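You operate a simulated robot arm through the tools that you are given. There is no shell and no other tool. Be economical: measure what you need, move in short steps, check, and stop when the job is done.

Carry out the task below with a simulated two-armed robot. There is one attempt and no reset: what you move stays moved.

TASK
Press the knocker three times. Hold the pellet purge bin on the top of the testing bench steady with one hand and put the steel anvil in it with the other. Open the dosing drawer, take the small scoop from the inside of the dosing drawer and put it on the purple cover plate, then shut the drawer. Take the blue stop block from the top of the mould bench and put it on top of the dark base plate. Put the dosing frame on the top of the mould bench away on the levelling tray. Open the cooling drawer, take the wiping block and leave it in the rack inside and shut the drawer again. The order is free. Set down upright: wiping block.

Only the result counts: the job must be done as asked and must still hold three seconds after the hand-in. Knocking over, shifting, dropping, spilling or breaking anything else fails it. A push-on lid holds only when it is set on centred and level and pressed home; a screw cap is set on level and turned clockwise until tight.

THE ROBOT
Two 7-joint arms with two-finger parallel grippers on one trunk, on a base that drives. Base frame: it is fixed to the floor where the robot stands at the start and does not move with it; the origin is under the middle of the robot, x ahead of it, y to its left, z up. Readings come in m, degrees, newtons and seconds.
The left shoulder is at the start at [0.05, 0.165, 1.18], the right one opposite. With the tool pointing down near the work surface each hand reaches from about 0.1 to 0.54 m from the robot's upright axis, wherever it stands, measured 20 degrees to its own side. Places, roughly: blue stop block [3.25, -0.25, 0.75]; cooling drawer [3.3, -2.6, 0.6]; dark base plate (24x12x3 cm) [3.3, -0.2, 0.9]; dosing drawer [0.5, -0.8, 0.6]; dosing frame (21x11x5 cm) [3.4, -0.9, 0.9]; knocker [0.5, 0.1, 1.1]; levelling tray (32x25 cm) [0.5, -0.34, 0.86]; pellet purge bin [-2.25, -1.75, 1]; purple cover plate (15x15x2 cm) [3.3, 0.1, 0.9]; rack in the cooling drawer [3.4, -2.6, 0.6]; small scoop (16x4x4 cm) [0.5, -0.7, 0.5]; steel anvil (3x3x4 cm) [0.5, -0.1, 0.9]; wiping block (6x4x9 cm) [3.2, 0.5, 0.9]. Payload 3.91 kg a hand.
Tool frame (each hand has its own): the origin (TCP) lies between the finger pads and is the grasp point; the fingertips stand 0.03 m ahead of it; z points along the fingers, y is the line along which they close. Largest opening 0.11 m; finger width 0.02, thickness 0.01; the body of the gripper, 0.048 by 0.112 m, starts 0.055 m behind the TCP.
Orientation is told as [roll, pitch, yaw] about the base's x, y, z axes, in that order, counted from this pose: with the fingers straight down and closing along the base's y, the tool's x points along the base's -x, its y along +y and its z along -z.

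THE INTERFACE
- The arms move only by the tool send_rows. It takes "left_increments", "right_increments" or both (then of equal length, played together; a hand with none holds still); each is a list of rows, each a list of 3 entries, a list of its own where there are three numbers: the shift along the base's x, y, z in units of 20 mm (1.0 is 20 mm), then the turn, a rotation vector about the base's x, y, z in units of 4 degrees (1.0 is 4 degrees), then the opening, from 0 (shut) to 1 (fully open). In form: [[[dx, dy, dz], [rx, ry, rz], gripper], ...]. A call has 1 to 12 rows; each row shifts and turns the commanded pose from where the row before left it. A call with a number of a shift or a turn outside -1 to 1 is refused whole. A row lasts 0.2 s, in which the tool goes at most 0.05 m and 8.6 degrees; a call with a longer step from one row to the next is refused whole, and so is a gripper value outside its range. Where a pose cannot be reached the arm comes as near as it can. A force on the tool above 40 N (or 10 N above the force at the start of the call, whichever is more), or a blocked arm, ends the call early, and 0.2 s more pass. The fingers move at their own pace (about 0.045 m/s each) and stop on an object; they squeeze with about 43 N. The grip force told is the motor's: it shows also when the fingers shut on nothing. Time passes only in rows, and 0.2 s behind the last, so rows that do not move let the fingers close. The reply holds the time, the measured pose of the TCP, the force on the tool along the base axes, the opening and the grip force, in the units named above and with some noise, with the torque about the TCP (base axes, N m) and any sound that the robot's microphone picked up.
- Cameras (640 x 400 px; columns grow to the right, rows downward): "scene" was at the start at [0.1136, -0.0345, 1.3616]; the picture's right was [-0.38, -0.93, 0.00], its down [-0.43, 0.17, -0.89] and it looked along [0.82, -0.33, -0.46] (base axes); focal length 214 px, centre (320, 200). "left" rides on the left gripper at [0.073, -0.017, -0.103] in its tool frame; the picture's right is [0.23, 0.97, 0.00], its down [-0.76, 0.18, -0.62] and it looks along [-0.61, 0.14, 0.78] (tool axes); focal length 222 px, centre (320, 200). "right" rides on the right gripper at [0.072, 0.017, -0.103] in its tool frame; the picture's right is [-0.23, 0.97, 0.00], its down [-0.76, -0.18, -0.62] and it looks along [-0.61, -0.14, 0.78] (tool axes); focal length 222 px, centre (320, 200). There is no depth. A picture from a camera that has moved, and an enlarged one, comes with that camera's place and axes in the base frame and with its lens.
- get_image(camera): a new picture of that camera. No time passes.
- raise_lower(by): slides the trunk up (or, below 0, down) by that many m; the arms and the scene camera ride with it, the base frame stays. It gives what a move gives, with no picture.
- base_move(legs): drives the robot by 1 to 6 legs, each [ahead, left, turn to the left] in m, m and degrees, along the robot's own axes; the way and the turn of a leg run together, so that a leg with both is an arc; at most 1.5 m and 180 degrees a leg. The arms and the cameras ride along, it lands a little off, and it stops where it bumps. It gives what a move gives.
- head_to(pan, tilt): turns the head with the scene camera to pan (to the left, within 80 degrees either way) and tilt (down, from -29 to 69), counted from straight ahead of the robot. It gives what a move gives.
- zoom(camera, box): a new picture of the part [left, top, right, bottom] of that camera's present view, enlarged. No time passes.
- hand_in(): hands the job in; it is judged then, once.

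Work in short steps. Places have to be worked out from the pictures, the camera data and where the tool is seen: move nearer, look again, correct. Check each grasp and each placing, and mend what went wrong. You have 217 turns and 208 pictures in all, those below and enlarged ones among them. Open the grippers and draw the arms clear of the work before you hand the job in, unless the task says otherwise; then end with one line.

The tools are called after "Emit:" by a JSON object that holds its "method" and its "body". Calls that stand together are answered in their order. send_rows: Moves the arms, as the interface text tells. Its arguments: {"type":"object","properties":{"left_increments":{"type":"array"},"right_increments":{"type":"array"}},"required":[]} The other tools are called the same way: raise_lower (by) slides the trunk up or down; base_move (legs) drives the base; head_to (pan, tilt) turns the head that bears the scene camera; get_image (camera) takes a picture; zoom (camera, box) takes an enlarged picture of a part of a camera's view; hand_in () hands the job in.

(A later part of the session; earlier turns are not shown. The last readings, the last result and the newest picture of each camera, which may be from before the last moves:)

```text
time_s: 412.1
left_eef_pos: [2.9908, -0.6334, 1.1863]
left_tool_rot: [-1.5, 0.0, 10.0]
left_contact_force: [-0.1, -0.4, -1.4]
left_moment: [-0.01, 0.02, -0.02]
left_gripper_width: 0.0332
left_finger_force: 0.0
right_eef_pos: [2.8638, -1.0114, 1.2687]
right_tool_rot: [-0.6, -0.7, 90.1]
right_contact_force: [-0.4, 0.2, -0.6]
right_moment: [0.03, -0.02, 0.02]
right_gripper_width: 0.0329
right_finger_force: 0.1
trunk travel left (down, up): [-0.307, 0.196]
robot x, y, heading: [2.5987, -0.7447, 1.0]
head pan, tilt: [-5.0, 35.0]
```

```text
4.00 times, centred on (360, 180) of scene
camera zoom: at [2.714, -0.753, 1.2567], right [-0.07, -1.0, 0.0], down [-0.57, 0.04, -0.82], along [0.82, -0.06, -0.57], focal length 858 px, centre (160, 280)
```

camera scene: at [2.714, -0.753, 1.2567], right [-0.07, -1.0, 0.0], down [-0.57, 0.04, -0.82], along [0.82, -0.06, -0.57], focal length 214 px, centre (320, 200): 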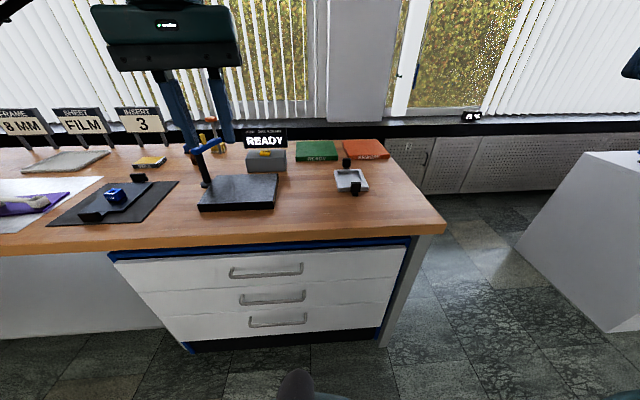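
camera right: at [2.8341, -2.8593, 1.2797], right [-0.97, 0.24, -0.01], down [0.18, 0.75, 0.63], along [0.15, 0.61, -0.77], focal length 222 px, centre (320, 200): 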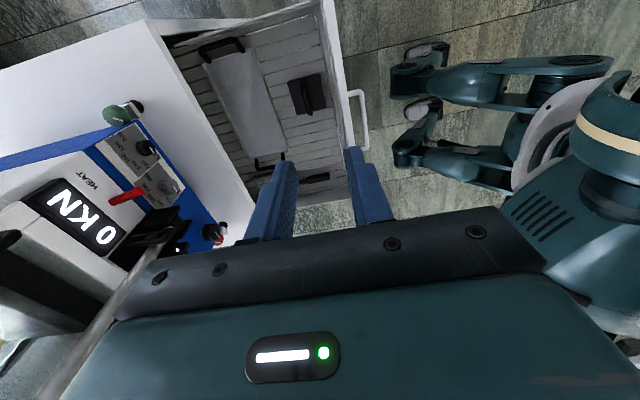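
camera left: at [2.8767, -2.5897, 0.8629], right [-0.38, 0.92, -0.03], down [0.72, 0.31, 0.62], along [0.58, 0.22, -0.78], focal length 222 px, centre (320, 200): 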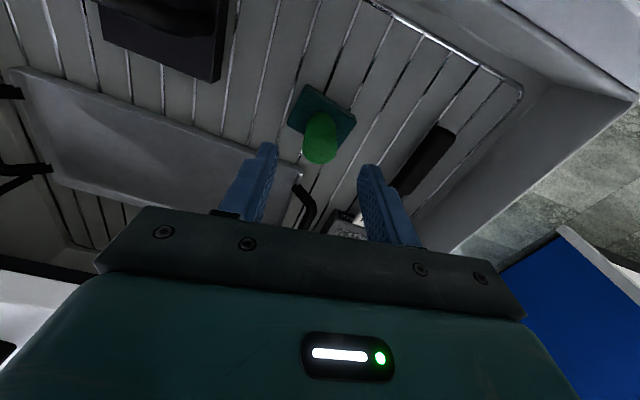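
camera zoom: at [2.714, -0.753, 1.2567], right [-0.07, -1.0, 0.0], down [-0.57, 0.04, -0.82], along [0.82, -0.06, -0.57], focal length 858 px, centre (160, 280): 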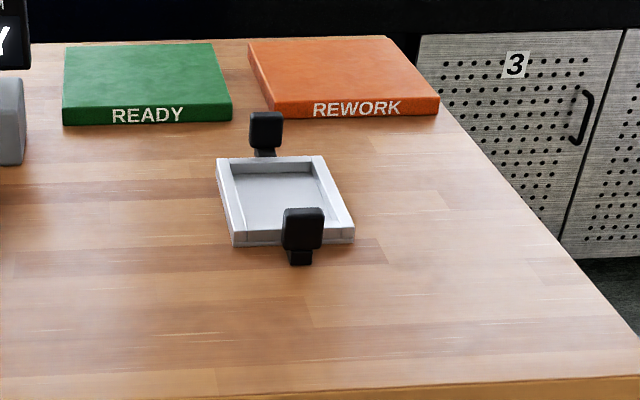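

The frame is a white tray with black end-handles at (3.305, -0.913) and (3.497, -0.917), so I'll carry it with both hands from the bench end. I drive round to the bench's right end and face +y, turning the left hand -100° in yaw on the way.

Emit:
{"method": "base_move", "body": {"legs": [[0, -1.1, 0], [0, 0, 89], [0, -0.8, 0]]}}

Emit:
{"method": "send_rows", "body": {"left_increments": [[[0, 0, 0], [0, 0, -1], 0.7], [[0, 0, 0], [0, 0, -1], 0.7], [[0, 0, 0], [0, 0, -1], 0.7], [[0, 0, 0], [0, 0, -1], 0.7], [[0, 0, 0], [0, 0, -1], 0.7], [[0, 0, 0], [0, 0, -1], 0.7], [[0, 0, 0], [0, 0, -1], 0.7], [[0, 0, 0], [0, 0, -1], 0.7], [[0, 0, 0], [0, 0, -1], 0.7], [[0, 0, 0], [0, 0, -1], 0.7], [[0, 0, 0], [0, 0, -1], 0.7], [[0, 0, 0], [0, 0, -1], 0.7]]}}

Emit:
{"method": "send_rows", "body": {"left_increments": [[[0, 0, 0], [0, 0, -1], 0.7], [[0, 0, 0], [0, 0, -1], 0.7], [[0, 0, 0], [0, 0, -1], 0.7], [[0, 0, 0], [0, 0, -1], 0.7], [[0, 0, 0], [0, 0, -1], 0.7], [[0, 0, 0], [0, 0, -1], 0.7], [[0, 0, 0], [0, 0, -1], 0.7], [[0, 0, 0], [0, 0, -1], 0.7], [[0, 0, 0], [0, 0, -1], 0.7], [[0, 0, 0], [0, 0, -1], 0.7], [[0, 0, 0], [0, 0, -1], 0.7], [[0, 0, 0], [0, 0, -1], 0.7]]}}

Emit:
{"method": "head_to", "body": {"pan": 0, "tilt": 40}}

Emit:
{"method": "get_image", "body": {"camera": "scene"}}

```text
time_s: 432.6
left_eef_pos: [3.2865, -1.3986, 1.1864]
left_tool_rot: [-1.5, -0.1, 102.0]
left_contact_force: [0.6, -0.2, 0.2]
left_moment: [0.02, -0.02, 0.02]
left_gripper_width: 0.033
left_finger_force: 0.1
right_eef_pos: [3.6675, -1.5126, 1.2676]
right_tool_rot: [-0.6, -0.7, -177.8]
right_contact_force: [0.8, -0.9, 0.1]
right_moment: [0.03, -0.01, 0.01]
right_gripper_width: 0.0332
right_finger_force: 0.0
trunk travel left (down, up): [-0.307, 0.196]
robot x, y, heading: [3.4099, -1.7877, 93.0]
head pan, tilt: [-5.0, 35.0]
```

```text
time_s: 435.2
left_eef_pos: [3.2848, -1.3982, 1.1863]
left_tool_rot: [-1.5, 0.0, 54.0]
left_contact_force: [-0.3, -0.6, -0.9]
left_moment: [0.02, -0.02, 0.01]
left_gripper_width: 0.0768
left_finger_force: 0.0
right_eef_pos: [3.6678, -1.5132, 1.2686]
right_tool_rot: [-0.5, -0.7, -177.7]
right_contact_force: [0.2, -0.1, 0.3]
right_moment: [-0.03, 0.03, 0.01]
right_gripper_width: 0.0329
right_finger_force: 0.0
trunk travel left (down, up): [-0.307, 0.196]
robot x, y, heading: [3.4121, -1.7899, 93.0]
head pan, tilt: [-5.0, 35.0]
```

```text
time_s: 437.8
left_eef_pos: [3.3299, -1.4786, 1.1468]
left_tool_rot: [-1.5, 0.0, 6.1]
left_contact_force: [0.0, -0.3, -0.2]
left_moment: [-0.01, -0.03, 0.04]
left_gripper_width: 0.0769
left_finger_force: 0.0
left hand out of reach, approached as far as the arm can: row 7, 8, 9, 10, 11, 12
right_eef_pos: [3.6672, -1.5129, 1.2685]
right_tool_rot: [-0.6, -0.7, -177.7]
right_contact_force: [0.0, 0.3, 0.1]
right_moment: [0.02, -0.01, 0.01]
right_gripper_width: 0.0329
right_finger_force: 0.0
trunk travel left (down, up): [-0.307, 0.196]
robot x, y, heading: [3.4146, -1.7916, 93.0]
head pan, tilt: [-5.0, 35.0]
```

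```text
time_s: 438.5
left_eef_pos: [3.328, -1.4775, 1.1463]
left_tool_rot: [-1.4, 0.0, 6.2]
left_contact_force: [0.3, -0.5, 0.2]
left_moment: [-0.04, 0.02, -0.03]
left_gripper_width: 0.077
left_finger_force: 0.0
right_eef_pos: [3.6675, -1.5126, 1.2694]
right_tool_rot: [-0.5, -0.8, -177.7]
right_contact_force: [-0.1, -0.3, 0.0]
right_moment: [0.01, -0.01, 0.01]
right_gripper_width: 0.033
right_finger_force: 0.1
trunk travel left (down, up): [-0.307, 0.196]
robot x, y, heading: [3.4117, -1.788, 93.0]
head pan, tilt: [0.0, 40.0]
```

```text
62 pictures are left
camera scene: at [3.4071, -1.6746, 1.2492], right [1.0, 0.05, 0.0], down [0.03, -0.64, -0.77], along [-0.04, 0.77, -0.64], focal length 214 px, centre (320, 200)
```

scene: 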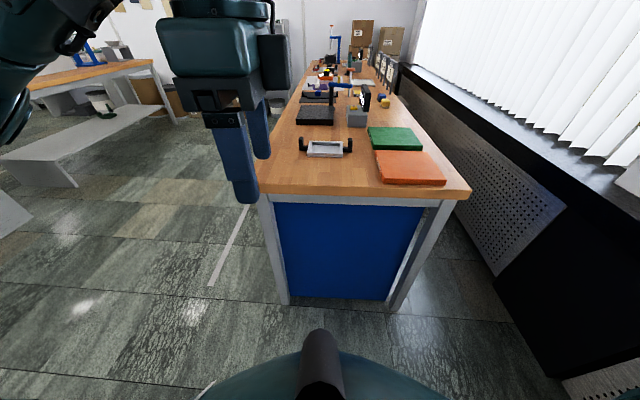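

The frame is seen well from the bench end. I drive in 40 cm and square up the heading.

Emit:
{"method": "base_move", "body": {"legs": [[0.4, 0, -3]]}}

Emit:
{"method": "send_rows", "body": {"right_increments": [[[-0.8, 0.6, -0.4], [0, 0, 0], 0.7], [[-0.8, 0.6, -0.4], [0, 0, 0], 0.7], [[-0.8, 0.6, -0.4], [0, 0, 0], 0.7], [[-0.8, 0.6, -0.4], [0, 0, 0], 0.7], [[-0.8, 0.6, -0.4], [0, 0, 0], 0.7], [[-0.8, 0.6, -0.4], [0, 0, 0], 0.7]], "left_increments": [[[0, 0.5, 0], [0, 0, -0.4], 0.7], [[0, 0.5, 0], [0, 0, 0], 0.7], [[0, 0.5, 0], [0, 0, 0], 0.7], [[0, 0.5, 0], [0, 0, 0], 0.7], [[0, 0.5, 0], [0, 0, 0], 0.7], [[0, 0.5, 0], [0, 0, 0], 0.7]]}}

Emit:
{"method": "get_image", "body": {"camera": "scene"}}

Emit:
{"method": "get_image", "body": {"camera": "left"}}

Emit:
{"method": "get_image", "body": {"camera": "right"}}

```text
time_s: 441.0
left_eef_pos: [3.3333, -1.0695, 1.146]
left_tool_rot: [-1.4, -0.1, 3.2]
left_contact_force: [-0.2, 1.8, -0.7]
left_moment: [-0.02, 0.0, 0.0]
left_gripper_width: 0.0771
left_finger_force: 0.1
right_eef_pos: [3.6713, -1.1199, 1.2678]
right_tool_rot: [-0.5, -0.7, 179.3]
right_contact_force: [-0.1, -0.8, -0.1]
right_moment: [-0.02, 0.02, -0.02]
right_gripper_width: 0.0329
right_finger_force: 0.1
trunk travel left (down, up): [-0.307, 0.196]
robot x, y, heading: [3.4077, -1.3851, 90.1]
head pan, tilt: [0.0, 40.0]
```

```text
time_s: 442.4
left_eef_pos: [3.3513, -1.0618, 1.1282]
left_tool_rot: [-1.5, -0.1, 1.7]
left_contact_force: [0.2, 0.2, -0.2]
left_moment: [-0.02, 0.02, -0.02]
left_gripper_width: 0.077
left_finger_force: 0.0
left hand out of reach, approached as far as the arm can: row 1, 2, 3, 4, 5, 6
right_eef_pos: [3.5764, -1.0478, 1.2202]
right_tool_rot: [-0.5, -0.7, 179.2]
right_contact_force: [0.6, 0.0, -0.6]
right_moment: [0.01, 0.01, 0.03]
right_gripper_width: 0.0769
right_finger_force: 0.1
trunk travel left (down, up): [-0.307, 0.196]
robot x, y, heading: [3.4004, -1.3837, 89.9]
head pan, tilt: [0.0, 40.0]
```

```text
61 pictures are left
camera scene: at [3.4025, -1.2688, 1.2491], right [1.0, 0.0, 0.0], down [0.0, -0.64, -0.77], along [0.0, 0.77, -0.64], focal length 214 px, centre (320, 200)
```

scene: 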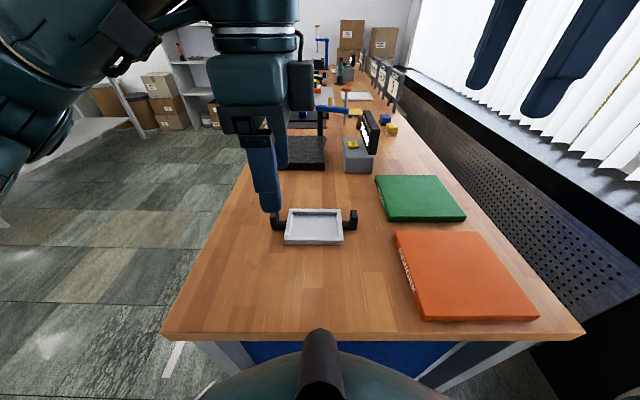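

```text
60 pictures are left
camera left: at [3.2816, -1.0781, 1.2316], right [-0.26, 0.97, -0.03], down [0.75, 0.22, 0.62], along [0.6, 0.14, -0.78], focal length 222 px, centre (320, 200)
```

left: 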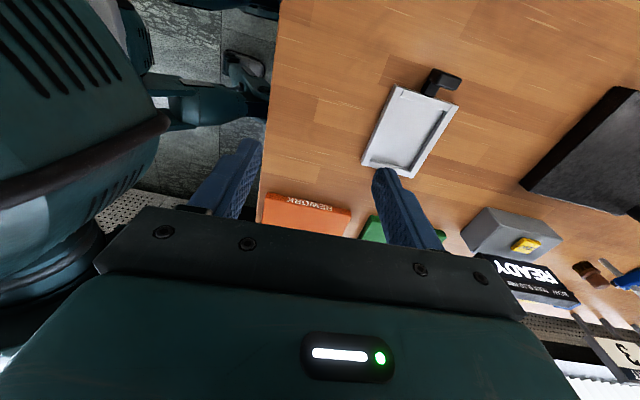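

```text
59 pictures are left
camera right: at [3.6485, -1.0672, 1.321], right [-0.24, -0.97, 0.0], down [-0.75, 0.18, 0.63], along [-0.62, 0.16, -0.77], focal length 222 px, centre (320, 200)
```

right: 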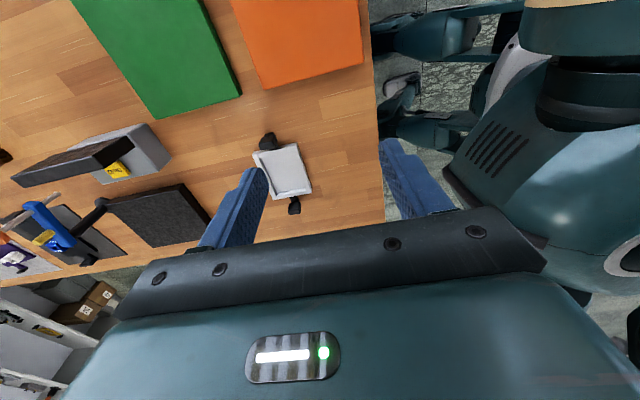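

The left hand is cramped at this yaw. I check the handle geometry to see whether pinching the thin way, with hands at zero relative yaw, is possible.

Emit:
{"method": "zoom", "body": {"camera": "scene", "box": [265, 195, 365, 255]}}

Emit:
{"method": "zoom", "body": {"camera": "right", "box": [235, 120, 335, 220]}}

```text
6.40 times, centred on (315, 225) of scene
camera zoom: at [3.4025, -1.2688, 1.2491], right [1.0, 0.0, 0.0], down [0.0, -0.64, -0.77], along [0.0, 0.77, -0.64], focal length 1373 px, centre (352, 40)
```

zoom: 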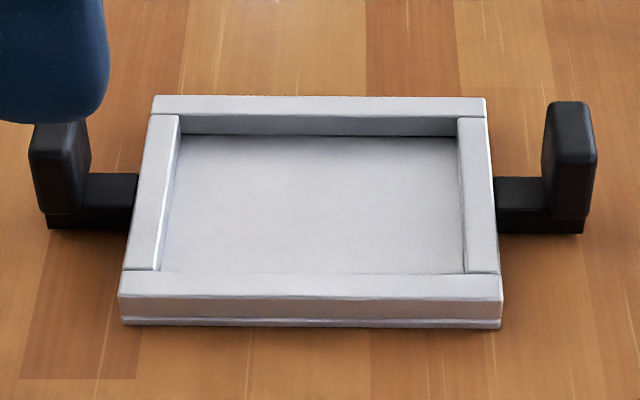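

```text
4.00 times, centred on (285, 170) of right
camera zoom: at [3.6485, -1.0672, 1.321], right [-0.24, -0.97, 0.0], down [-0.75, 0.18, 0.63], along [-0.62, 0.16, -0.77], focal length 888 px, centre (460, 320)
```

zoom: 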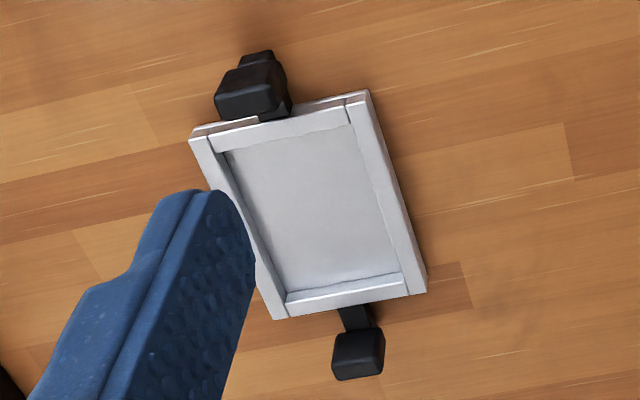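

A thin pinch works: the paddles are 1.5 cm thick and 2.5 cm wide, centred near (3.30, -0.911) and (3.485, -0.911), with ~1.8 cm gaps. I turn both hands to zero relative yaw and bring them above.

Emit:
{"method": "send_rows", "body": {"left_increments": [[[-0.2, 0.2, 0], [0, 0, 1], 0.5], [[-0.2, 0.2, 0], [0, 0, 1], 0.5], [[-0.2, 0.2, 0], [0, 0, 1], 0.5], [[-0.2, 0.2, 0], [0, 0, 1], 0.5], [[-0.2, 0.2, 0], [0, 0, 1], 0.5], [[-0.2, 0.2, 0], [0, 0, 1], 0.5], [[-0.2, 0.2, 0], [0, 0, 1], 0.5], [[-0.2, 0.2, 0], [0, 0, 1], 0.5], [[-0.2, 0.2, 0], [0, 0, 1], 0.5], [[-0.2, 0.2, 0], [0, 0, 1], 0.5], [[-0.2, 0.2, 0], [0, 0, 1], 0.5], [[-0.2, 0.2, 0], [0, 0, 1], 0.5]], "right_increments": [[[-0.1, 0.2, -0.2], [0, 0, -1], 0.5], [[-0.1, 0.2, -0.2], [0, 0, -1], 0.5], [[-0.1, 0.2, -0.2], [0, 0, -1], 0.5], [[-0.1, 0.2, -0.2], [0, 0, -1], 0.5], [[-0.1, 0.2, -0.2], [0, 0, -1], 0.5], [[-0.1, 0.2, -0.2], [0, 0, -1], 0.5], [[-0.1, 0.2, -0.2], [0, 0, -1], 0.5], [[-0.1, 0.2, -0.2], [0, 0, -1], 0.5], [[-0.1, 0.2, -0.2], [0, 0, -1], 0.5], [[-0.1, 0.2, -0.2], [0, 0, -1], 0.5], [[-0.1, 0.2, -0.2], [0, 0, -1], 0.5], [[-0.1, 0.2, -0.2], [0, 0, -1], 0.5]]}}

Emit:
{"method": "send_rows", "body": {"left_increments": [[[0, 0.3, 0], [0, 0, 1], 0.5], [[0, 0.3, 0], [0, 0, 1], 0.5], [[0, 0.3, 0], [0, 0, 1], 0.5], [[0, 0.3, 0], [0, 0, 1], 0.5], [[0, 0.3, 0], [0, 0, 1], 0.5], [[0, 0.3, 0], [0, 0, 1], 0.5], [[0, 0.3, 0], [0, 0, 1], 0.5], [[0, 0.3, 0], [0, 0, 1], 0.5], [[0, 0.3, 0], [0, 0, 1], 0.5], [[0, 0.3, 0], [0, 0, 1], 0.5]], "right_increments": [[[-0.3, 0.3, -0.4], [0, 0, -1], 0.5], [[-0.3, 0.3, -0.4], [0, 0, -1], 0.5], [[-0.3, 0.3, -0.4], [0, 0, -1], 0.5], [[-0.3, 0.3, -0.4], [0, 0, -1], 0.5], [[-0.3, 0.3, -0.4], [0, 0, -1], 0.5], [[-0.3, 0.3, -0.4], [0, 0, -1], 0.5], [[-0.3, 0.3, -0.4], [0, 0, -1], 0.5], [[-0.3, 0.3, -0.4], [0, 0, -1], 0.5], [[-0.3, 0.3, -0.4], [0, 0, -1], 0.5], [[-0.3, 0.3, -0.4], [0, 0, -1], 0.5]]}}

Emit:
{"method": "get_image", "body": {"camera": "left"}}

Emit:
{"method": "get_image", "body": {"camera": "right"}}

```text
time_s: 445.0
left_eef_pos: [3.3033, -1.0136, 1.1272]
left_tool_rot: [-1.5, 0.0, 49.7]
left_contact_force: [0.2, 0.3, -0.5]
left_moment: [0.0, 0.0, -0.02]
left_gripper_width: 0.0551
left_finger_force: 0.1
right_eef_pos: [3.5492, -1.0003, 1.1733]
right_tool_rot: [-0.5, -0.6, 131.3]
right_contact_force: [-0.9, -1.0, -0.2]
right_moment: [0.03, 0.0, 0.02]
right_gripper_width: 0.055
right_finger_force: 0.2
trunk travel left (down, up): [-0.307, 0.196]
robot x, y, heading: [3.4031, -1.3843, 89.9]
head pan, tilt: [0.0, 40.0]
```

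```text
time_s: 447.2
left_eef_pos: [3.3047, -0.9535, 1.1281]
left_tool_rot: [-1.5, 0.1, 89.6]
left_contact_force: [0.5, -0.6, -0.4]
left_moment: [-0.02, -0.03, -0.04]
left_gripper_width: 0.055
left_finger_force: 0.1
right_eef_pos: [3.5463, -0.9509, 1.1396]
right_tool_rot: [-0.5, -0.7, 99.1]
right_contact_force: [-0.7, 0.0, 0.4]
right_moment: [-0.01, -0.02, -0.02]
right_gripper_width: 0.0552
right_finger_force: 0.1
right hand out of reach, approached as far as the arm can: row 4, 5, 6, 8, 9, 10
trunk travel left (down, up): [-0.307, 0.196]
robot x, y, heading: [3.4039, -1.3847, 90.0]
head pan, tilt: [0.0, 40.0]
```

```text
56 pictures are left
camera left: at [3.319, -1.0266, 1.2317], right [-0.97, -0.22, -0.02], down [-0.19, 0.76, 0.62], along [-0.12, 0.61, -0.79], focal length 222 px, centre (320, 200)
```

left: 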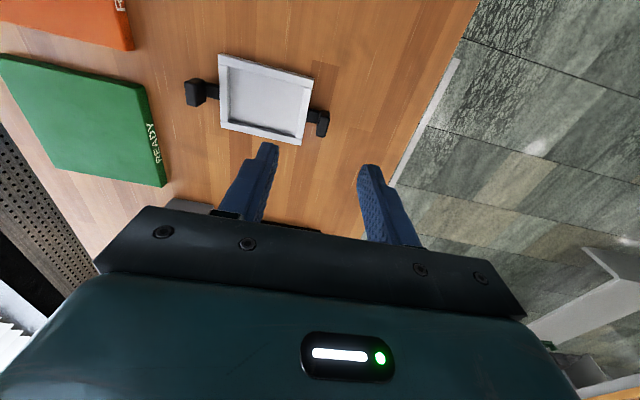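

```text
55 pictures are left
camera right: at [3.5399, -1.0278, 1.2421], right [-1.0, 0.07, -0.01], down [0.05, 0.77, 0.63], along [0.05, 0.63, -0.77], focal length 222 px, centre (320, 200)
```

right: 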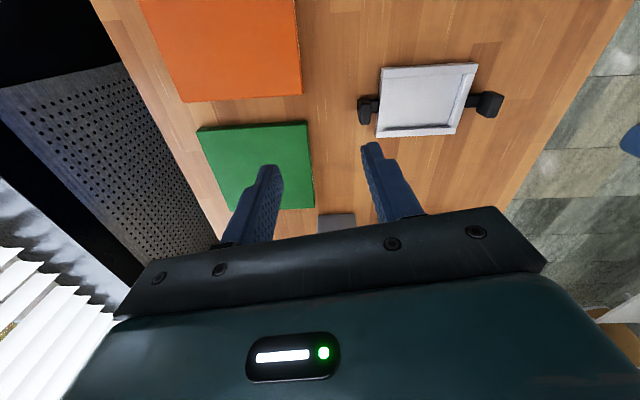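

The handles read (3.299, -0.915) and (3.484, -0.914). I move both hands toward points above them.

Emit:
{"method": "send_rows", "body": {"left_increments": [[[0, 0.5, -0.5], [0, 0, 0], 0.35], [[0, 0.5, -0.5], [0, 0, 0], 0.35], [[-0.3, 0.5, -0.5], [0, 0, 0], 0.35], [[0, 0.4, -0.5], [0, 0, 0], 0.35], [[0, 0, -0.5], [0, 0, 0], 0.35], [[0, 0, -0.5], [0, 0, 0], 0.35]], "right_increments": [[[-0.5, 0.2, -0.5], [0, 0, 0], 0.35], [[-0.5, 0.2, -0.5], [0, 0, 0], 0.35], [[-0.5, 0.4, -0.5], [0, 0, 0], 0.35], [[-0.5, 0.4, -0.5], [0, 0, -0.5], 0.35], [[-0.5, 0.3, -0.5], [0, 0, -0.8], 0.35], [[-0.6, 0.3, -0.5], [0, 0, -0.9], 0.35]]}}

Emit:
{"method": "get_image", "body": {"camera": "right"}}

Emit:
{"method": "get_image", "body": {"camera": "left"}}

```text
time_s: 448.6
left_eef_pos: [3.2984, -0.9166, 1.0669]
left_tool_rot: [-1.4, 0.0, 89.5]
left_contact_force: [-1.1, -0.3, 0.1]
left_moment: [-0.06, -0.02, 0.02]
left_gripper_width: 0.0386
left_finger_force: 0.1
right_eef_pos: [3.5682, -0.9149, 1.1198]
right_tool_rot: [-0.4, -0.7, 90.4]
right_contact_force: [0.0, -0.1, 0.3]
right_moment: [0.0, 0.01, -0.01]
right_gripper_width: 0.0385
right_finger_force: 0.1
right hand out of reach, approached as far as the arm can: row 1, 2, 3, 4, 5, 6
trunk travel left (down, up): [-0.307, 0.196]
robot x, y, heading: [3.4055, -1.3805, 90.3]
head pan, tilt: [0.0, 40.0]
```

```text
54 pictures are left
camera right: at [3.55, -0.9887, 1.2218], right [-0.98, 0.22, 0.0], down [0.17, 0.75, 0.63], along [0.14, 0.62, -0.77], focal length 222 px, centre (320, 200)
```

right: 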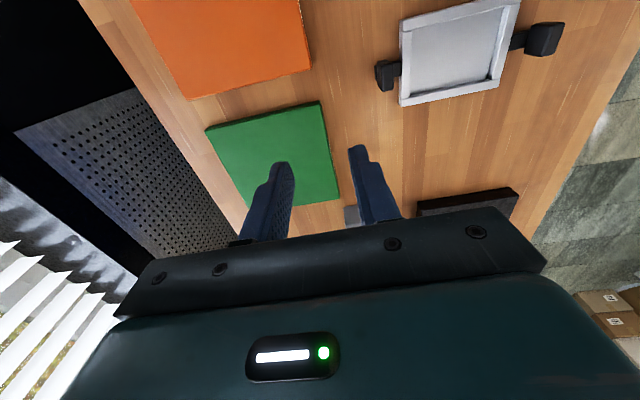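

```text
53 pictures are left
camera left: at [3.3129, -0.989, 1.1719], right [-0.98, -0.22, -0.02], down [-0.19, 0.76, 0.62], along [-0.12, 0.61, -0.79], focal length 222 px, centre (320, 200)
```

left: 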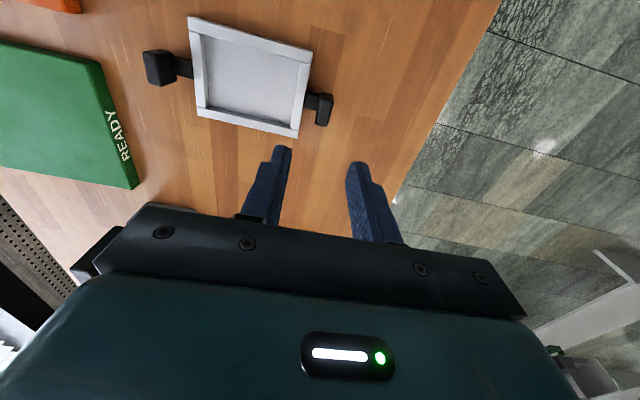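

The right arm is stuck against a joint limit in this posture. I swing it out and back, as at the start pose, to free it.

Emit:
{"method": "send_rows", "body": {"right_increments": [[[0.4, -0.8, 0.4], [0, 0, 0], 0.35], [[0.4, -0.8, 0.4], [0, 0, 0], 0.35], [[0.4, -0.8, 0.4], [0, 0, 0], 0.35], [[0.4, -0.8, 0.4], [0, 0, 0], 0.35], [[0.4, -0.8, 0.4], [0, 0, 0], 0.35], [[0.4, -0.8, 0.4], [0, 0, 0], 0.35], [[0.4, -0.8, 0.4], [0, 0, 0], 0.35], [[0.4, -0.8, 0.4], [0, 0, 0], 0.35], [[0.4, -0.8, 0.4], [0, 0, 0], 0.35], [[0.4, -0.8, 0.4], [0, 0, 0], 0.35]]}}

Emit:
{"method": "send_rows", "body": {"right_increments": [[[-0.9, 0.6, -0.3], [0, 0, 0], 0.35], [[-0.9, 0.6, -0.3], [0, 0, 0], 0.35], [[-0.9, 0.6, -0.3], [0, 0, 0], 0.35], [[-0.9, 0.6, -0.3], [0, 0, 0], 0.35], [[-0.9, 0.6, -0.3], [0, 0, 0], 0.35], [[-0.9, 0.6, -0.3], [0, 0, 0], 0.35], [[-0.9, 0.6, -0.3], [0, 0, 0], 0.35], [[-0.9, 0.6, -0.3], [0, 0, 0], 0.35]]}}

```text
time_s: 450.8
left_eef_pos: [3.2978, -0.9171, 1.0687]
left_tool_rot: [-1.5, 0.0, 89.6]
left_contact_force: [-1.1, 1.3, 0.3]
left_moment: [0.02, -0.01, -0.03]
left_gripper_width: 0.0386
left_finger_force: 0.0
right_eef_pos: [3.6488, -1.0739, 1.2011]
right_tool_rot: [-0.5, -0.8, 90.5]
right_contact_force: [0.5, 0.6, -0.8]
right_moment: [0.02, -0.01, 0.01]
right_gripper_width: 0.039
right_finger_force: 0.0
trunk travel left (down, up): [-0.307, 0.196]
robot x, y, heading: [3.4022, -1.3848, 90.2]
head pan, tilt: [0.0, 40.0]
```

```text
time_s: 452.6
left_eef_pos: [3.2979, -0.9159, 1.0683]
left_tool_rot: [-1.5, 0.0, 89.6]
left_contact_force: [-0.4, 0.7, -0.3]
left_moment: [-0.04, -0.02, 0.0]
left_gripper_width: 0.0386
left_finger_force: 0.0
right_eef_pos: [3.5325, -0.9954, 1.1611]
right_tool_rot: [-0.6, -0.6, 90.4]
right_contact_force: [-0.8, 0.4, 0.1]
right_moment: [-0.01, -0.02, -0.02]
right_gripper_width: 0.0385
right_finger_force: 0.1
right hand out of reach, approached as far as the arm can: row 7, 8
trunk travel left (down, up): [-0.307, 0.196]
robot x, y, heading: [3.4033, -1.3885, 89.9]
head pan, tilt: [0.0, 40.0]
```

I try going lower first with the right hand, then inward.

Emit:
{"method": "send_rows", "body": {"right_increments": [[[0.2, 0.3, -1], [0, 0, 0], 0.35], [[0.2, 0.3, -1], [0, 0, 0], 0.35], [[0, 0.3, -1], [0, 0, 0], 0.35], [[0, 0.3, -1], [0, 0, 0], 0.35], [[0, 0.5, -1], [0, 0, 0], 0.35], [[-0.4, 0.6, 0], [0, 0, 0], 0.35], [[-0.4, 0.6, 0], [0, 0, 0], 0.35], [[-0.6, 0.6, 0], [0, 0, 0], 0.35], [[-0.6, 0.4, 0], [0, 0, 0], 0.35], [[-0.6, 0.2, 0], [0, 0, 0], 0.35]]}}

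Emit:
{"method": "get_image", "body": {"camera": "scene"}}

```text
time_s: 454.8
left_eef_pos: [3.2981, -0.917, 1.0685]
left_tool_rot: [-1.6, 0.0, 89.6]
left_contact_force: [-0.4, 0.2, 0.4]
left_moment: [0.0, -0.01, -0.01]
left_gripper_width: 0.0388
left_finger_force: 0.1
right_eef_pos: [3.5281, -0.9409, 1.0621]
right_tool_rot: [-0.4, -0.9, 90.5]
right_contact_force: [0.4, -0.8, 0.8]
right_moment: [-0.01, -0.02, 0.02]
right_gripper_width: 0.0383
right_finger_force: 0.2
right hand out of reach, approached as far as the arm can: row 7, 8, 9, 10
trunk travel left (down, up): [-0.307, 0.196]
robot x, y, heading: [3.4016, -1.3822, 90.1]
head pan, tilt: [0.0, 40.0]
```

```text
52 pictures are left
camera scene: at [3.4026, -1.2692, 1.2492], right [1.0, 0.0, 0.0], down [0.0, -0.64, -0.77], along [0.0, 0.77, -0.64], focal length 214 px, centre (320, 200)
```

scene: 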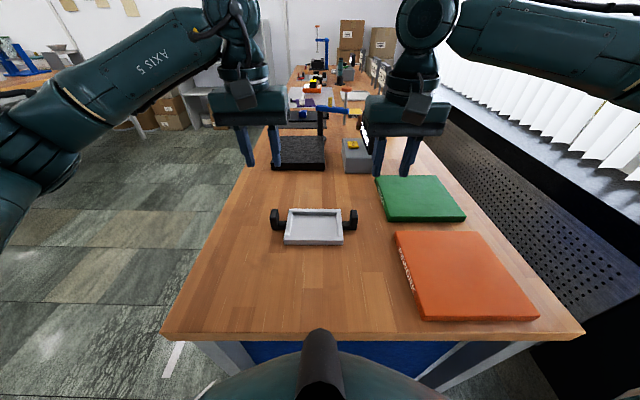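

Both hands look symmetric; the right only lacks ~4 cm inward. I shift the base 4.2 cm left, and compensate with the left hand.

Emit:
{"method": "base_move", "body": {"legs": [[0, 0.043, 0]]}}

Emit:
{"method": "send_rows", "body": {"left_increments": [[[0.5, 0, 0], [0.35, 0, 0], 0.35], [[0.5, 0, 0], [0, 0, 0], 0.35], [[0.5, 0, 0], [0, 0, 0], 0.35], [[0.5, 0, 0], [0, 0, 0], 0.35]], "right_increments": [[[0, 0.4, -0.5], [0, 0, 0], 0.35], [[0, 0.4, -0.5], [0, 0, 0], 0.35], [[0, 0.4, -0.5], [0, 0, 0], 0.35], [[0, 0, -0.5], [0, 0, 0], 0.35]]}}

```text
time_s: 455.9
left_eef_pos: [3.2542, -0.9162, 1.0676]
left_tool_rot: [-1.6, 0.1, 89.5]
left_contact_force: [-0.5, 0.6, 0.1]
left_moment: [-0.04, -0.04, 0.02]
left_gripper_width: 0.0383
left_finger_force: 0.0
right_eef_pos: [3.4854, -0.9398, 1.0609]
right_tool_rot: [-0.4, -0.8, 90.4]
right_contact_force: [0.3, -0.2, 0.1]
right_moment: [0.0, -0.03, -0.01]
right_gripper_width: 0.0385
right_finger_force: 0.0
trunk travel left (down, up): [-0.307, 0.196]
robot x, y, heading: [3.3584, -1.3823, 89.9]
head pan, tilt: [0.0, 40.0]
```

```text
time_s: 456.9
left_eef_pos: [3.2954, -0.9175, 1.068]
left_tool_rot: [-1.5, -1.4, 89.6]
left_contact_force: [0.1, 0.0, 0.6]
left_moment: [0.01, -0.01, -0.02]
left_gripper_width: 0.0386
left_finger_force: 0.0
right_eef_pos: [3.4916, -0.9205, 1.0192]
right_tool_rot: [-0.3, -0.8, 90.4]
right_contact_force: [0.0, 0.2, 0.2]
right_moment: [0.0, 0.0, 0.03]
right_gripper_width: 0.0384
right_finger_force: 0.1
right hand out of reach, approached as far as the arm can: row 2, 3
trunk travel left (down, up): [-0.307, 0.196]
robot x, y, heading: [3.3649, -1.3803, 90.0]
head pan, tilt: [0.0, 40.0]
```

Both are close now. I equalise heights at about 1.02, then lower with the trunk and check both cameras.

Emit:
{"method": "send_rows", "body": {"left_increments": [[[0.15, 0.1, -0.9], [-0.1, 0.35, 0], 0.3], [[0, 0, -0.9], [0, 0, 0], 0.3], [[0, 0, -0.65], [0, 0, 0], 0.3]], "right_increments": [[[-0.2, 0.1, 0], [0, 0, 0], 0.3], [[-0.2, 0.1, 0], [0, 0, 0], 0.3], [[0, 0, 0], [0, 0, 0], 0.3]]}}

Emit:
{"method": "raise_lower", "body": {"by": -0.06}}

Emit:
{"method": "get_image", "body": {"camera": "left"}}

Emit:
{"method": "get_image", "body": {"camera": "right"}}

```text
time_s: 457.7
left_eef_pos: [3.2985, -0.9153, 1.0197]
left_tool_rot: [-0.1, -1.0, 89.6]
left_contact_force: [0.1, 0.1, -1.1]
left_moment: [0.02, 0.02, -0.02]
left_gripper_width: 0.033
left_finger_force: 0.1
right_eef_pos: [3.4924, -0.922, 1.0196]
right_tool_rot: [-0.4, -0.7, 90.5]
right_contact_force: [-0.6, 0.8, -0.3]
right_moment: [0.02, -0.02, -0.01]
right_gripper_width: 0.0331
right_finger_force: 0.1
right hand out of reach, approached as far as the arm can: row 1, 2
trunk travel left (down, up): [-0.307, 0.196]
robot x, y, heading: [3.3593, -1.3853, 90.1]
head pan, tilt: [0.0, 40.0]
```

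```text
time_s: 458.7
left_eef_pos: [3.298, -0.9147, 0.9593]
left_tool_rot: [-0.1, -1.1, 89.5]
left_contact_force: [-0.7, 0.1, 0.2]
left_moment: [0.0, -0.01, 0.01]
left_gripper_width: 0.033
left_finger_force: 0.2
right_eef_pos: [3.4916, -0.9205, 0.9604]
right_tool_rot: [-0.4, -0.7, 90.5]
right_contact_force: [1.1, -0.7, -0.2]
right_moment: [-0.03, -0.03, -0.02]
right_gripper_width: 0.0327
right_finger_force: 0.0
trunk travel left (down, up): [-0.247, 0.256]
robot x, y, heading: [3.3553, -1.3828, 90.3]
head pan, tilt: [0.0, 40.0]
```

```text
51 pictures are left
camera left: at [3.3148, -0.9897, 1.0623], right [-0.98, -0.22, -0.01], down [-0.17, 0.75, 0.64], along [-0.14, 0.62, -0.77], focal length 222 px, centre (320, 200)
```

left: 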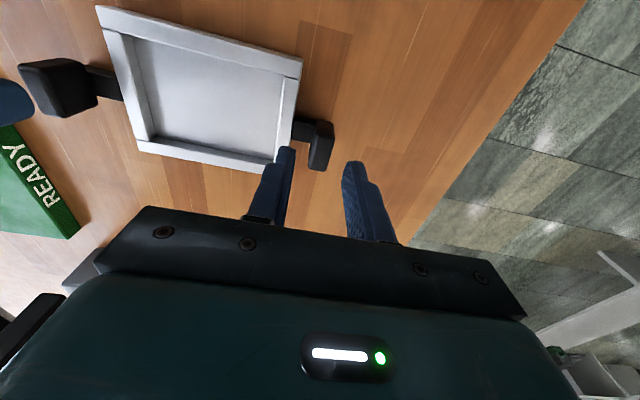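

```text
50 pictures are left
camera right: at [3.4742, -0.9946, 1.0619], right [-0.98, 0.22, 0.0], down [0.17, 0.75, 0.63], along [0.14, 0.62, -0.77], focal length 222 px, centre (320, 200)
```

right: 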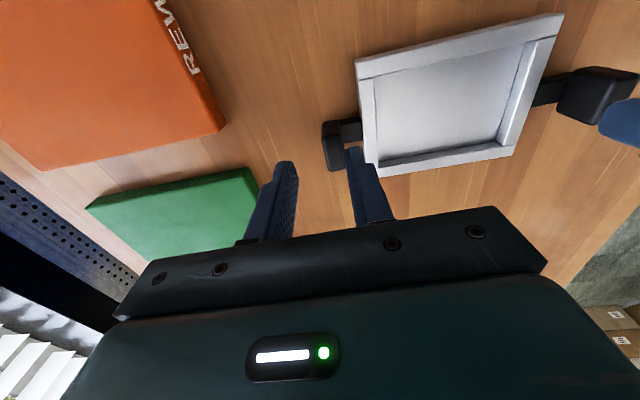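

I zoom in both hand cameras to position the fingers precisely.

Emit:
{"method": "zoom", "body": {"camera": "left", "box": [250, 90, 390, 220]}}

Emit:
{"method": "zoom", "body": {"camera": "right", "box": [260, 90, 400, 220]}}

```text
3.08 times, centred on (320, 155) of left
camera zoom: at [3.3148, -0.9897, 1.0623], right [-0.98, -0.22, -0.01], down [-0.17, 0.75, 0.64], along [-0.14, 0.62, -0.77], focal length 684 px, centre (320, 338)
```

zoom: 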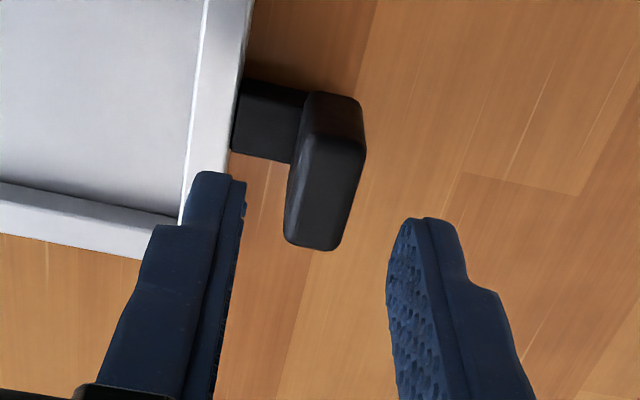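

```text
3.08 times, centred on (330, 155) of right
camera zoom: at [3.4742, -0.9946, 1.0619], right [-0.98, 0.22, 0.0], down [0.17, 0.75, 0.63], along [0.14, 0.62, -0.77], focal length 684 px, centre (289, 338)
```

zoom: 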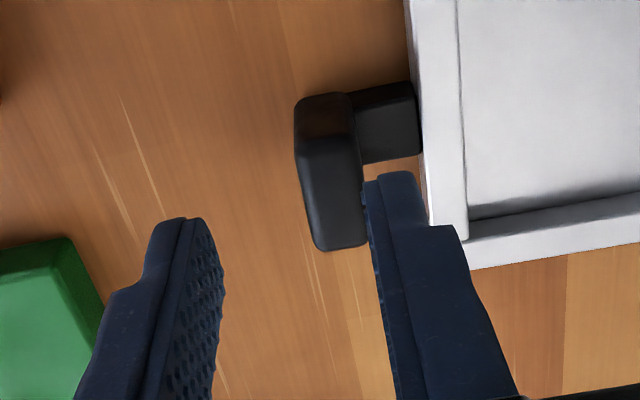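

Left hand is centred, but the right must go 1.2 cm inward. I shift the base 1.3 cm left and compensate with the left hand.

Emit:
{"method": "base_move", "body": {"legs": [[0.004, 0.013, 0]]}}

Emit:
{"method": "send_rows", "body": {"left_increments": [[[0.3, 0, 0], [0, 0.2, 0], 0.3], [[0.3, -0.1, 0], [0, 0, 0], 0.3]]}}

Emit:
{"method": "zoom", "body": {"camera": "right", "box": [260, 90, 400, 220]}}

```text
time_s: 459.5
left_eef_pos: [3.2961, -0.9157, 0.9603]
left_tool_rot: [-0.1, -1.0, 89.3]
left_contact_force: [0.3, -0.5, -0.3]
left_moment: [0.0, -0.01, -0.03]
left_gripper_width: 0.0331
left_finger_force: 0.1
right_eef_pos: [3.4907, -0.9201, 0.9595]
right_tool_rot: [-0.4, -0.8, 90.3]
right_contact_force: [0.3, -0.1, 0.3]
right_moment: [0.02, 0.03, -0.01]
right_gripper_width: 0.033
right_finger_force: 0.0
trunk travel left (down, up): [-0.247, 0.256]
robot x, y, heading: [3.3546, -1.382, 89.8]
head pan, tilt: [0.0, 40.0]
stopped in leg 1: the robot was blocked; the commanded pose is now the measured one
```

```text
time_s: 460.1
left_eef_pos: [3.3075, -0.9156, 0.9594]
left_tool_rot: [0.8, -1.0, 89.3]
left_contact_force: [0.0, 0.7, 0.5]
left_moment: [-0.02, -0.01, 0.0]
left_gripper_width: 0.0329
left_finger_force: 0.0
right_eef_pos: [3.4904, -0.9206, 0.9599]
right_tool_rot: [-0.4, -0.7, 90.2]
right_contact_force: [-1.0, 1.1, 0.1]
right_moment: [0.01, 0.0, 0.03]
right_gripper_width: 0.0331
right_finger_force: 0.0
trunk travel left (down, up): [-0.247, 0.256]
robot x, y, heading: [3.3525, -1.384, 89.8]
head pan, tilt: [0.0, 40.0]
```

```text
3.08 times, centred on (330, 155) of right
camera zoom: at [3.473, -0.9951, 1.0616], right [-0.97, 0.22, 0.0], down [0.17, 0.75, 0.63], along [0.14, 0.62, -0.77], focal length 684 px, centre (289, 338)
```

zoom: 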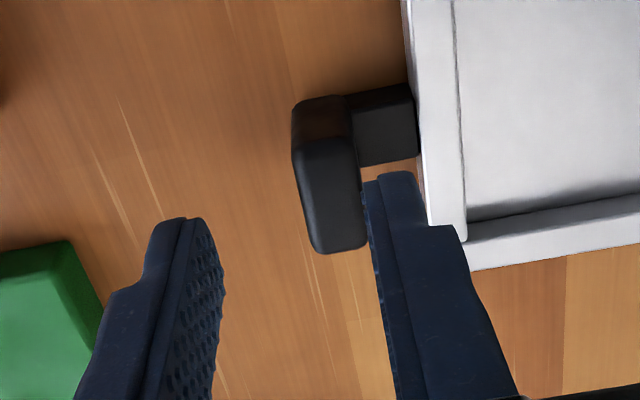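

The bench leg blocks sideways motion. Turning the base 1.5° left shifts both hands the needed 1.2 cm.

Emit:
{"method": "base_move", "body": {"legs": [[0, 0, 1.6]]}}

Emit:
{"method": "zoom", "body": {"camera": "right", "box": [260, 90, 400, 220]}}

Emit:
{"method": "zoom", "body": {"camera": "left", "box": [250, 90, 390, 220]}}

```text
time_s: 460.9
left_eef_pos: [3.2952, -0.9197, 0.96]
left_tool_rot: [0.7, -0.9, 90.9]
left_contact_force: [0.9, 0.0, -0.2]
left_moment: [0.02, 0.01, 0.0]
left_gripper_width: 0.0328
left_finger_force: 0.2
right_eef_pos: [3.4773, -0.9176, 0.9602]
right_tool_rot: [-0.4, -0.8, 91.8]
right_contact_force: [-0.6, 0.2, 0.1]
right_moment: [-0.01, 0.02, -0.01]
right_gripper_width: 0.033
right_finger_force: 0.1
trunk travel left (down, up): [-0.247, 0.256]
robot x, y, heading: [3.3589, -1.3831, 91.3]
head pan, tilt: [0.0, 40.0]
```

```text
3.08 times, centred on (330, 155) of right
camera zoom: at [3.4619, -0.9919, 1.0617], right [-0.98, 0.2, 0.0], down [0.15, 0.76, 0.63], along [0.13, 0.62, -0.77], focal length 684 px, centre (289, 338)
```

zoom: 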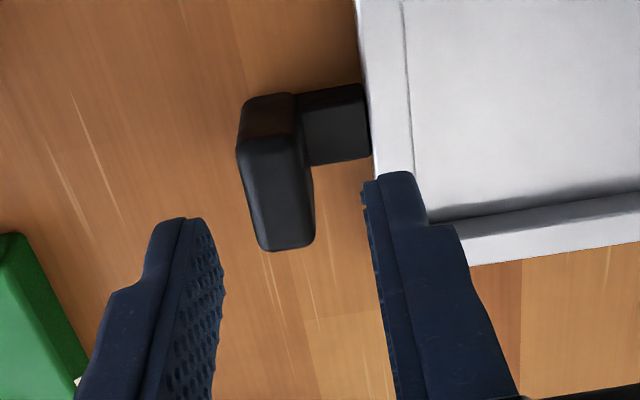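

```text
3.08 times, centred on (320, 155) of left
camera zoom: at [3.3152, -0.9922, 1.062], right [-0.97, -0.24, 0.01], down [-0.18, 0.75, 0.64], along [-0.16, 0.62, -0.77], focal length 684 px, centre (320, 338)
```

zoom: 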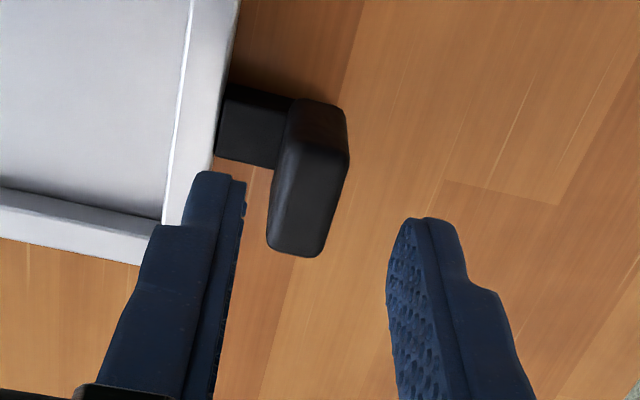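

Corrections of a few mm: left +2.5 mm x and +7 mm y, right +3 mm x, and opening narrowed to 2.4 cm so the inner fingers fit in the gaps. Then I lower 4.2 cm.

Emit:
{"method": "send_rows", "body": {"left_increments": [[[0.13, 0.35, 0], [0, 0, 0], 0.22], [[0, 0, 0], [0, 0, 0], 0.22]], "right_increments": [[[0.16, 0.08, 0], [0, 0, 0], 0.22], [[0, 0, 0], [0, 0, 0], 0.22]]}}

Emit:
{"method": "raise_lower", "body": {"by": -0.022}}

Emit:
{"method": "zoom", "body": {"camera": "right", "box": [260, 90, 400, 220]}}

Emit:
{"method": "zoom", "body": {"camera": "left", "box": [250, 90, 390, 220]}}

```text
time_s: 461.4
left_eef_pos: [3.2981, -0.9108, 0.96]
left_tool_rot: [0.7, -0.9, 90.9]
left_contact_force: [-0.4, 0.1, 0.5]
left_moment: [0.04, 0.01, 0.0]
left_gripper_width: 0.0241
left_finger_force: 0.1
right_eef_pos: [3.4819, -0.9147, 0.9608]
right_tool_rot: [-0.3, -0.7, 91.8]
right_contact_force: [0.5, 0.6, -0.7]
right_moment: [-0.04, 0.07, -0.03]
right_gripper_width: 0.0244
right_finger_force: 0.1
trunk travel left (down, up): [-0.247, 0.256]
robot x, y, heading: [3.3565, -1.3829, 91.0]
head pan, tilt: [0.0, 40.0]
```

```text
time_s: 462.1
left_eef_pos: [3.2977, -0.9115, 0.938]
left_tool_rot: [0.6, -1.0, 91.0]
left_contact_force: [0.1, -1.7, 0.2]
left_moment: [-0.01, 0.01, -0.01]
left_gripper_width: 0.0242
left_finger_force: 0.0
right_eef_pos: [3.4817, -0.9158, 0.9385]
right_tool_rot: [-0.3, -0.8, 91.7]
right_contact_force: [-0.3, 0.3, 0.3]
right_moment: [0.05, 0.0, -0.03]
right_gripper_width: 0.0245
right_finger_force: 0.0
trunk travel left (down, up): [-0.225, 0.278]
robot x, y, heading: [3.358, -1.3807, 91.2]
head pan, tilt: [0.0, 40.0]
```

```text
3.08 times, centred on (330, 155) of right
camera zoom: at [3.4656, -0.9906, 1.0403], right [-0.98, 0.2, 0.0], down [0.15, 0.76, 0.63], along [0.13, 0.62, -0.77], focal length 684 px, centre (289, 338)
```

zoom: 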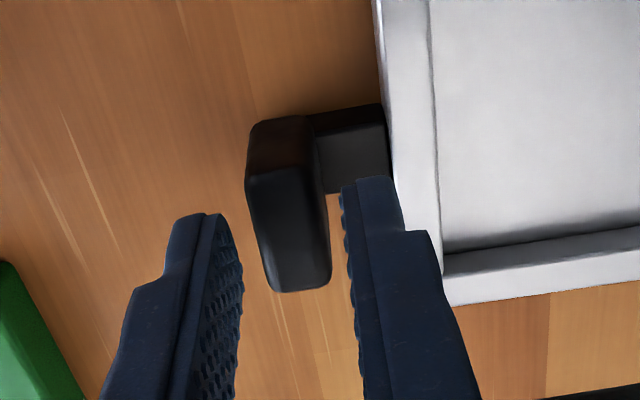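

```text
3.08 times, centred on (320, 155) of left
camera zoom: at [3.3179, -0.9849, 1.0404], right [-0.97, -0.24, 0.01], down [-0.18, 0.75, 0.64], along [-0.16, 0.62, -0.77], focal length 684 px, centre (320, 338)
```

zoom: 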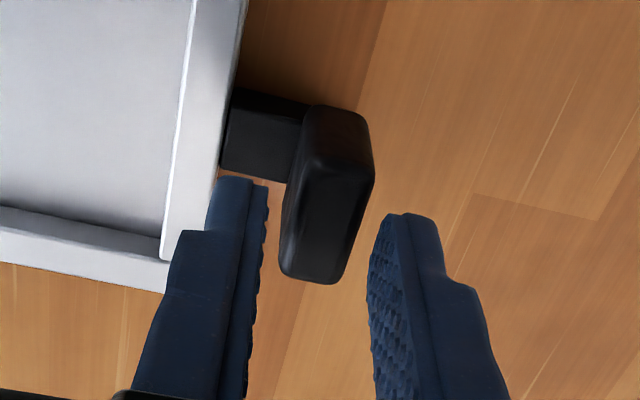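

Both paddles are centred between their fingers. I lower the last 2 cm and close both hands.

Emit:
{"method": "raise_lower", "body": {"by": -0.021}}

Emit:
{"method": "send_rows", "body": {"left_increments": [[[0, 0, 0], [0, 0, 0], 0.1], [[0, 0, 0], [0, 0, 0], 0], [[0, 0, 0], [0, 0, 0], 0], [[0, 0, 0], [0, 0, 0], 0]], "right_increments": [[[0, 0, 0], [0, 0, 0], 0.1], [[0, 0, 0], [0, 0, 0], 0], [[0, 0, 0], [0, 0, 0], 0], [[0, 0, 0], [0, 0, 0], 0]]}}

```text
time_s: 462.8
left_eef_pos: [3.2978, -0.9107, 0.9172]
left_tool_rot: [0.6, -0.9, 90.9]
left_contact_force: [-0.5, 1.3, 0.1]
left_moment: [-0.04, 0.02, 0.01]
left_gripper_width: 0.0239
left_finger_force: 0.0
right_eef_pos: [3.482, -0.9149, 0.9175]
right_tool_rot: [-0.4, -0.7, 91.7]
right_contact_force: [0.1, 0.3, -0.2]
right_moment: [0.03, -0.02, 0.01]
right_gripper_width: 0.0244
right_finger_force: 0.0
trunk travel left (down, up): [-0.204, 0.299]
robot x, y, heading: [3.3584, -1.3826, 91.4]
head pan, tilt: [0.0, 40.0]
```

```text
time_s: 463.8
left_eef_pos: [3.2968, -0.9098, 0.9179]
left_tool_rot: [0.8, -0.8, 90.8]
left_contact_force: [-13.8, -8.3, 1.3]
left_moment: [0.21, -0.48, -0.76]
left_gripper_width: 0.0155
left_finger_force: 43.2
right_eef_pos: [3.4816, -0.915, 0.9165]
right_tool_rot: [-0.3, -0.8, 91.6]
right_contact_force: [12.4, 7.9, 0.2]
right_moment: [-0.31, 0.14, -0.95]
right_gripper_width: 0.0159
right_finger_force: 43.1
trunk travel left (down, up): [-0.204, 0.299]
robot x, y, heading: [3.3578, -1.3837, 91.4]
head pan, tilt: [0.0, 40.0]
```

Both hands hold a handle (1.55 cm each). I lift with the trunk and check.

Emit:
{"method": "raise_lower", "body": {"by": 0.2}}

Emit:
{"method": "get_image", "body": {"camera": "scene"}}

```text
time_s: 466.0
left_eef_pos: [3.298, -0.9098, 1.1174]
left_tool_rot: [1.0, -1.0, 91.0]
left_contact_force: [-20.7, -8.1, -0.1]
left_moment: [-0.09, -0.32, -0.78]
left_gripper_width: 0.0157
left_finger_force: 42.9
right_eef_pos: [3.4824, -0.9167, 1.1162]
right_tool_rot: [-0.4, -0.8, 91.7]
right_contact_force: [21.4, 8.3, -3.9]
right_moment: [0.04, 0.01, -0.81]
right_gripper_width: 0.0159
right_finger_force: 43.5
trunk travel left (down, up): [-0.404, 0.099]
robot x, y, heading: [3.3566, -1.3788, 91.1]
head pan, tilt: [0.0, 40.0]
```

```text
42 pictures are left
camera scene: at [3.3536, -1.2692, 1.3461], right [1.0, 0.02, 0.0], down [0.01, -0.64, -0.77], along [-0.02, 0.77, -0.64], focal length 214 px, centre (320, 200)
```

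scene: 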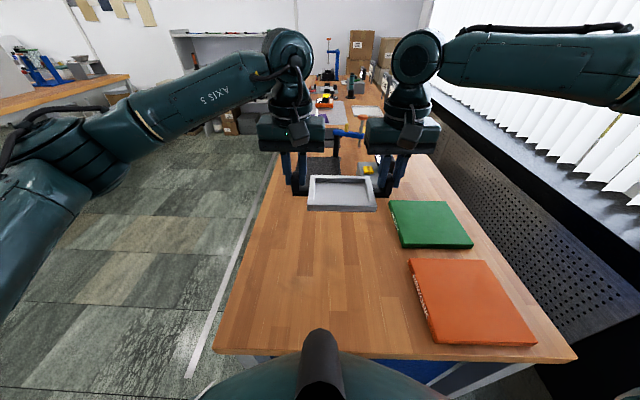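

The frame hangs level between the hands. I back out and drive, facing +y, along the aisle to the dosing bench side.

Emit:
{"method": "base_move", "body": {"legs": [[-0.5, 0, -1], [0, 1.3, 0], [0, 1.3, 0], [0, 1.2, 0], [0, 0, -90]]}}

Emit:
{"method": "get_image", "body": {"camera": "scene"}}

```text
time_s: 505.5
left_eef_pos: [0.0378, -1.8651, 1.118]
left_tool_rot: [1.0, -0.9, -0.6]
left_contact_force: [-7.6, 21.9, 0.3]
left_moment: [-0.29, 0.16, -0.5]
left_gripper_width: 0.0156
left_finger_force: 43.4
right_eef_pos: [0.0295, -2.0493, 1.1166]
right_tool_rot: [-0.7, -0.8, 0.3]
right_contact_force: [5.8, -22.2, -3.1]
right_moment: [0.02, -0.15, -0.87]
right_gripper_width: 0.0154
right_finger_force: 42.9
trunk travel left (down, up): [-0.404, 0.099]
robot x, y, heading: [-0.4361, -1.9121, 0.2]
head pan, tilt: [0.0, 40.0]
```

```text
41 pictures are left
camera scene: at [-0.3221, -1.9122, 1.3462], right [0.0, -1.0, 0.0], down [-0.64, 0.0, -0.77], along [0.77, 0.0, -0.64], focal length 214 px, centre (320, 200)
```

scene: 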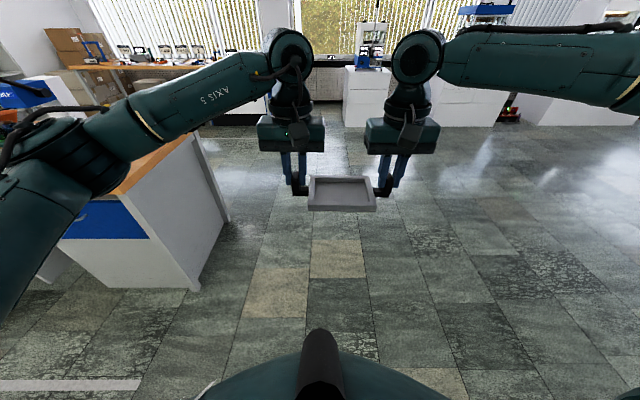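

The frame is steady and the dosing drawer is still shut. I drive left 1.63 m to line up with the levelling tray, still back from the bench.

Emit:
{"method": "base_move", "body": {"legs": [[0, 0.82, 0], [0, 0.81, 0], [0.2, 0, 0]]}}

Emit:
{"method": "get_image", "body": {"camera": "scene"}}

```text
time_s: 521.4
left_eef_pos: [0.2632, -0.26, 1.1166]
left_tool_rot: [1.0, -0.9, -2.6]
left_contact_force: [-6.3, 5.3, -0.3]
left_moment: [-0.59, 0.19, -0.42]
left_gripper_width: 0.0156
left_finger_force: 43.1
right_eef_pos: [0.249, -0.4446, 1.1175]
right_tool_rot: [-0.5, -0.8, -1.6]
right_contact_force: [6.7, -5.1, -2.8]
right_moment: [0.36, -0.14, -0.82]
right_gripper_width: 0.0156
right_finger_force: 43.4
trunk travel left (down, up): [-0.404, 0.099]
robot x, y, heading: [-0.2155, -0.2891, -2.2]
head pan, tilt: [0.0, 40.0]
```

```text
40 pictures are left
camera scene: at [-0.098, -0.2952, 1.3461], right [-0.04, -1.0, 0.0], down [-0.64, 0.02, -0.77], along [0.76, -0.03, -0.64], focal length 214 px, centre (320, 200)
```

scene: 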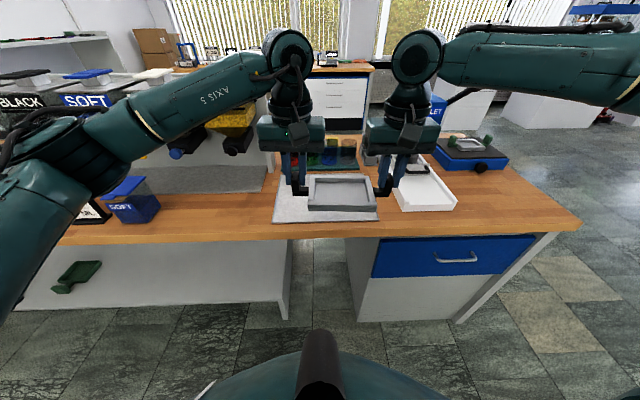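

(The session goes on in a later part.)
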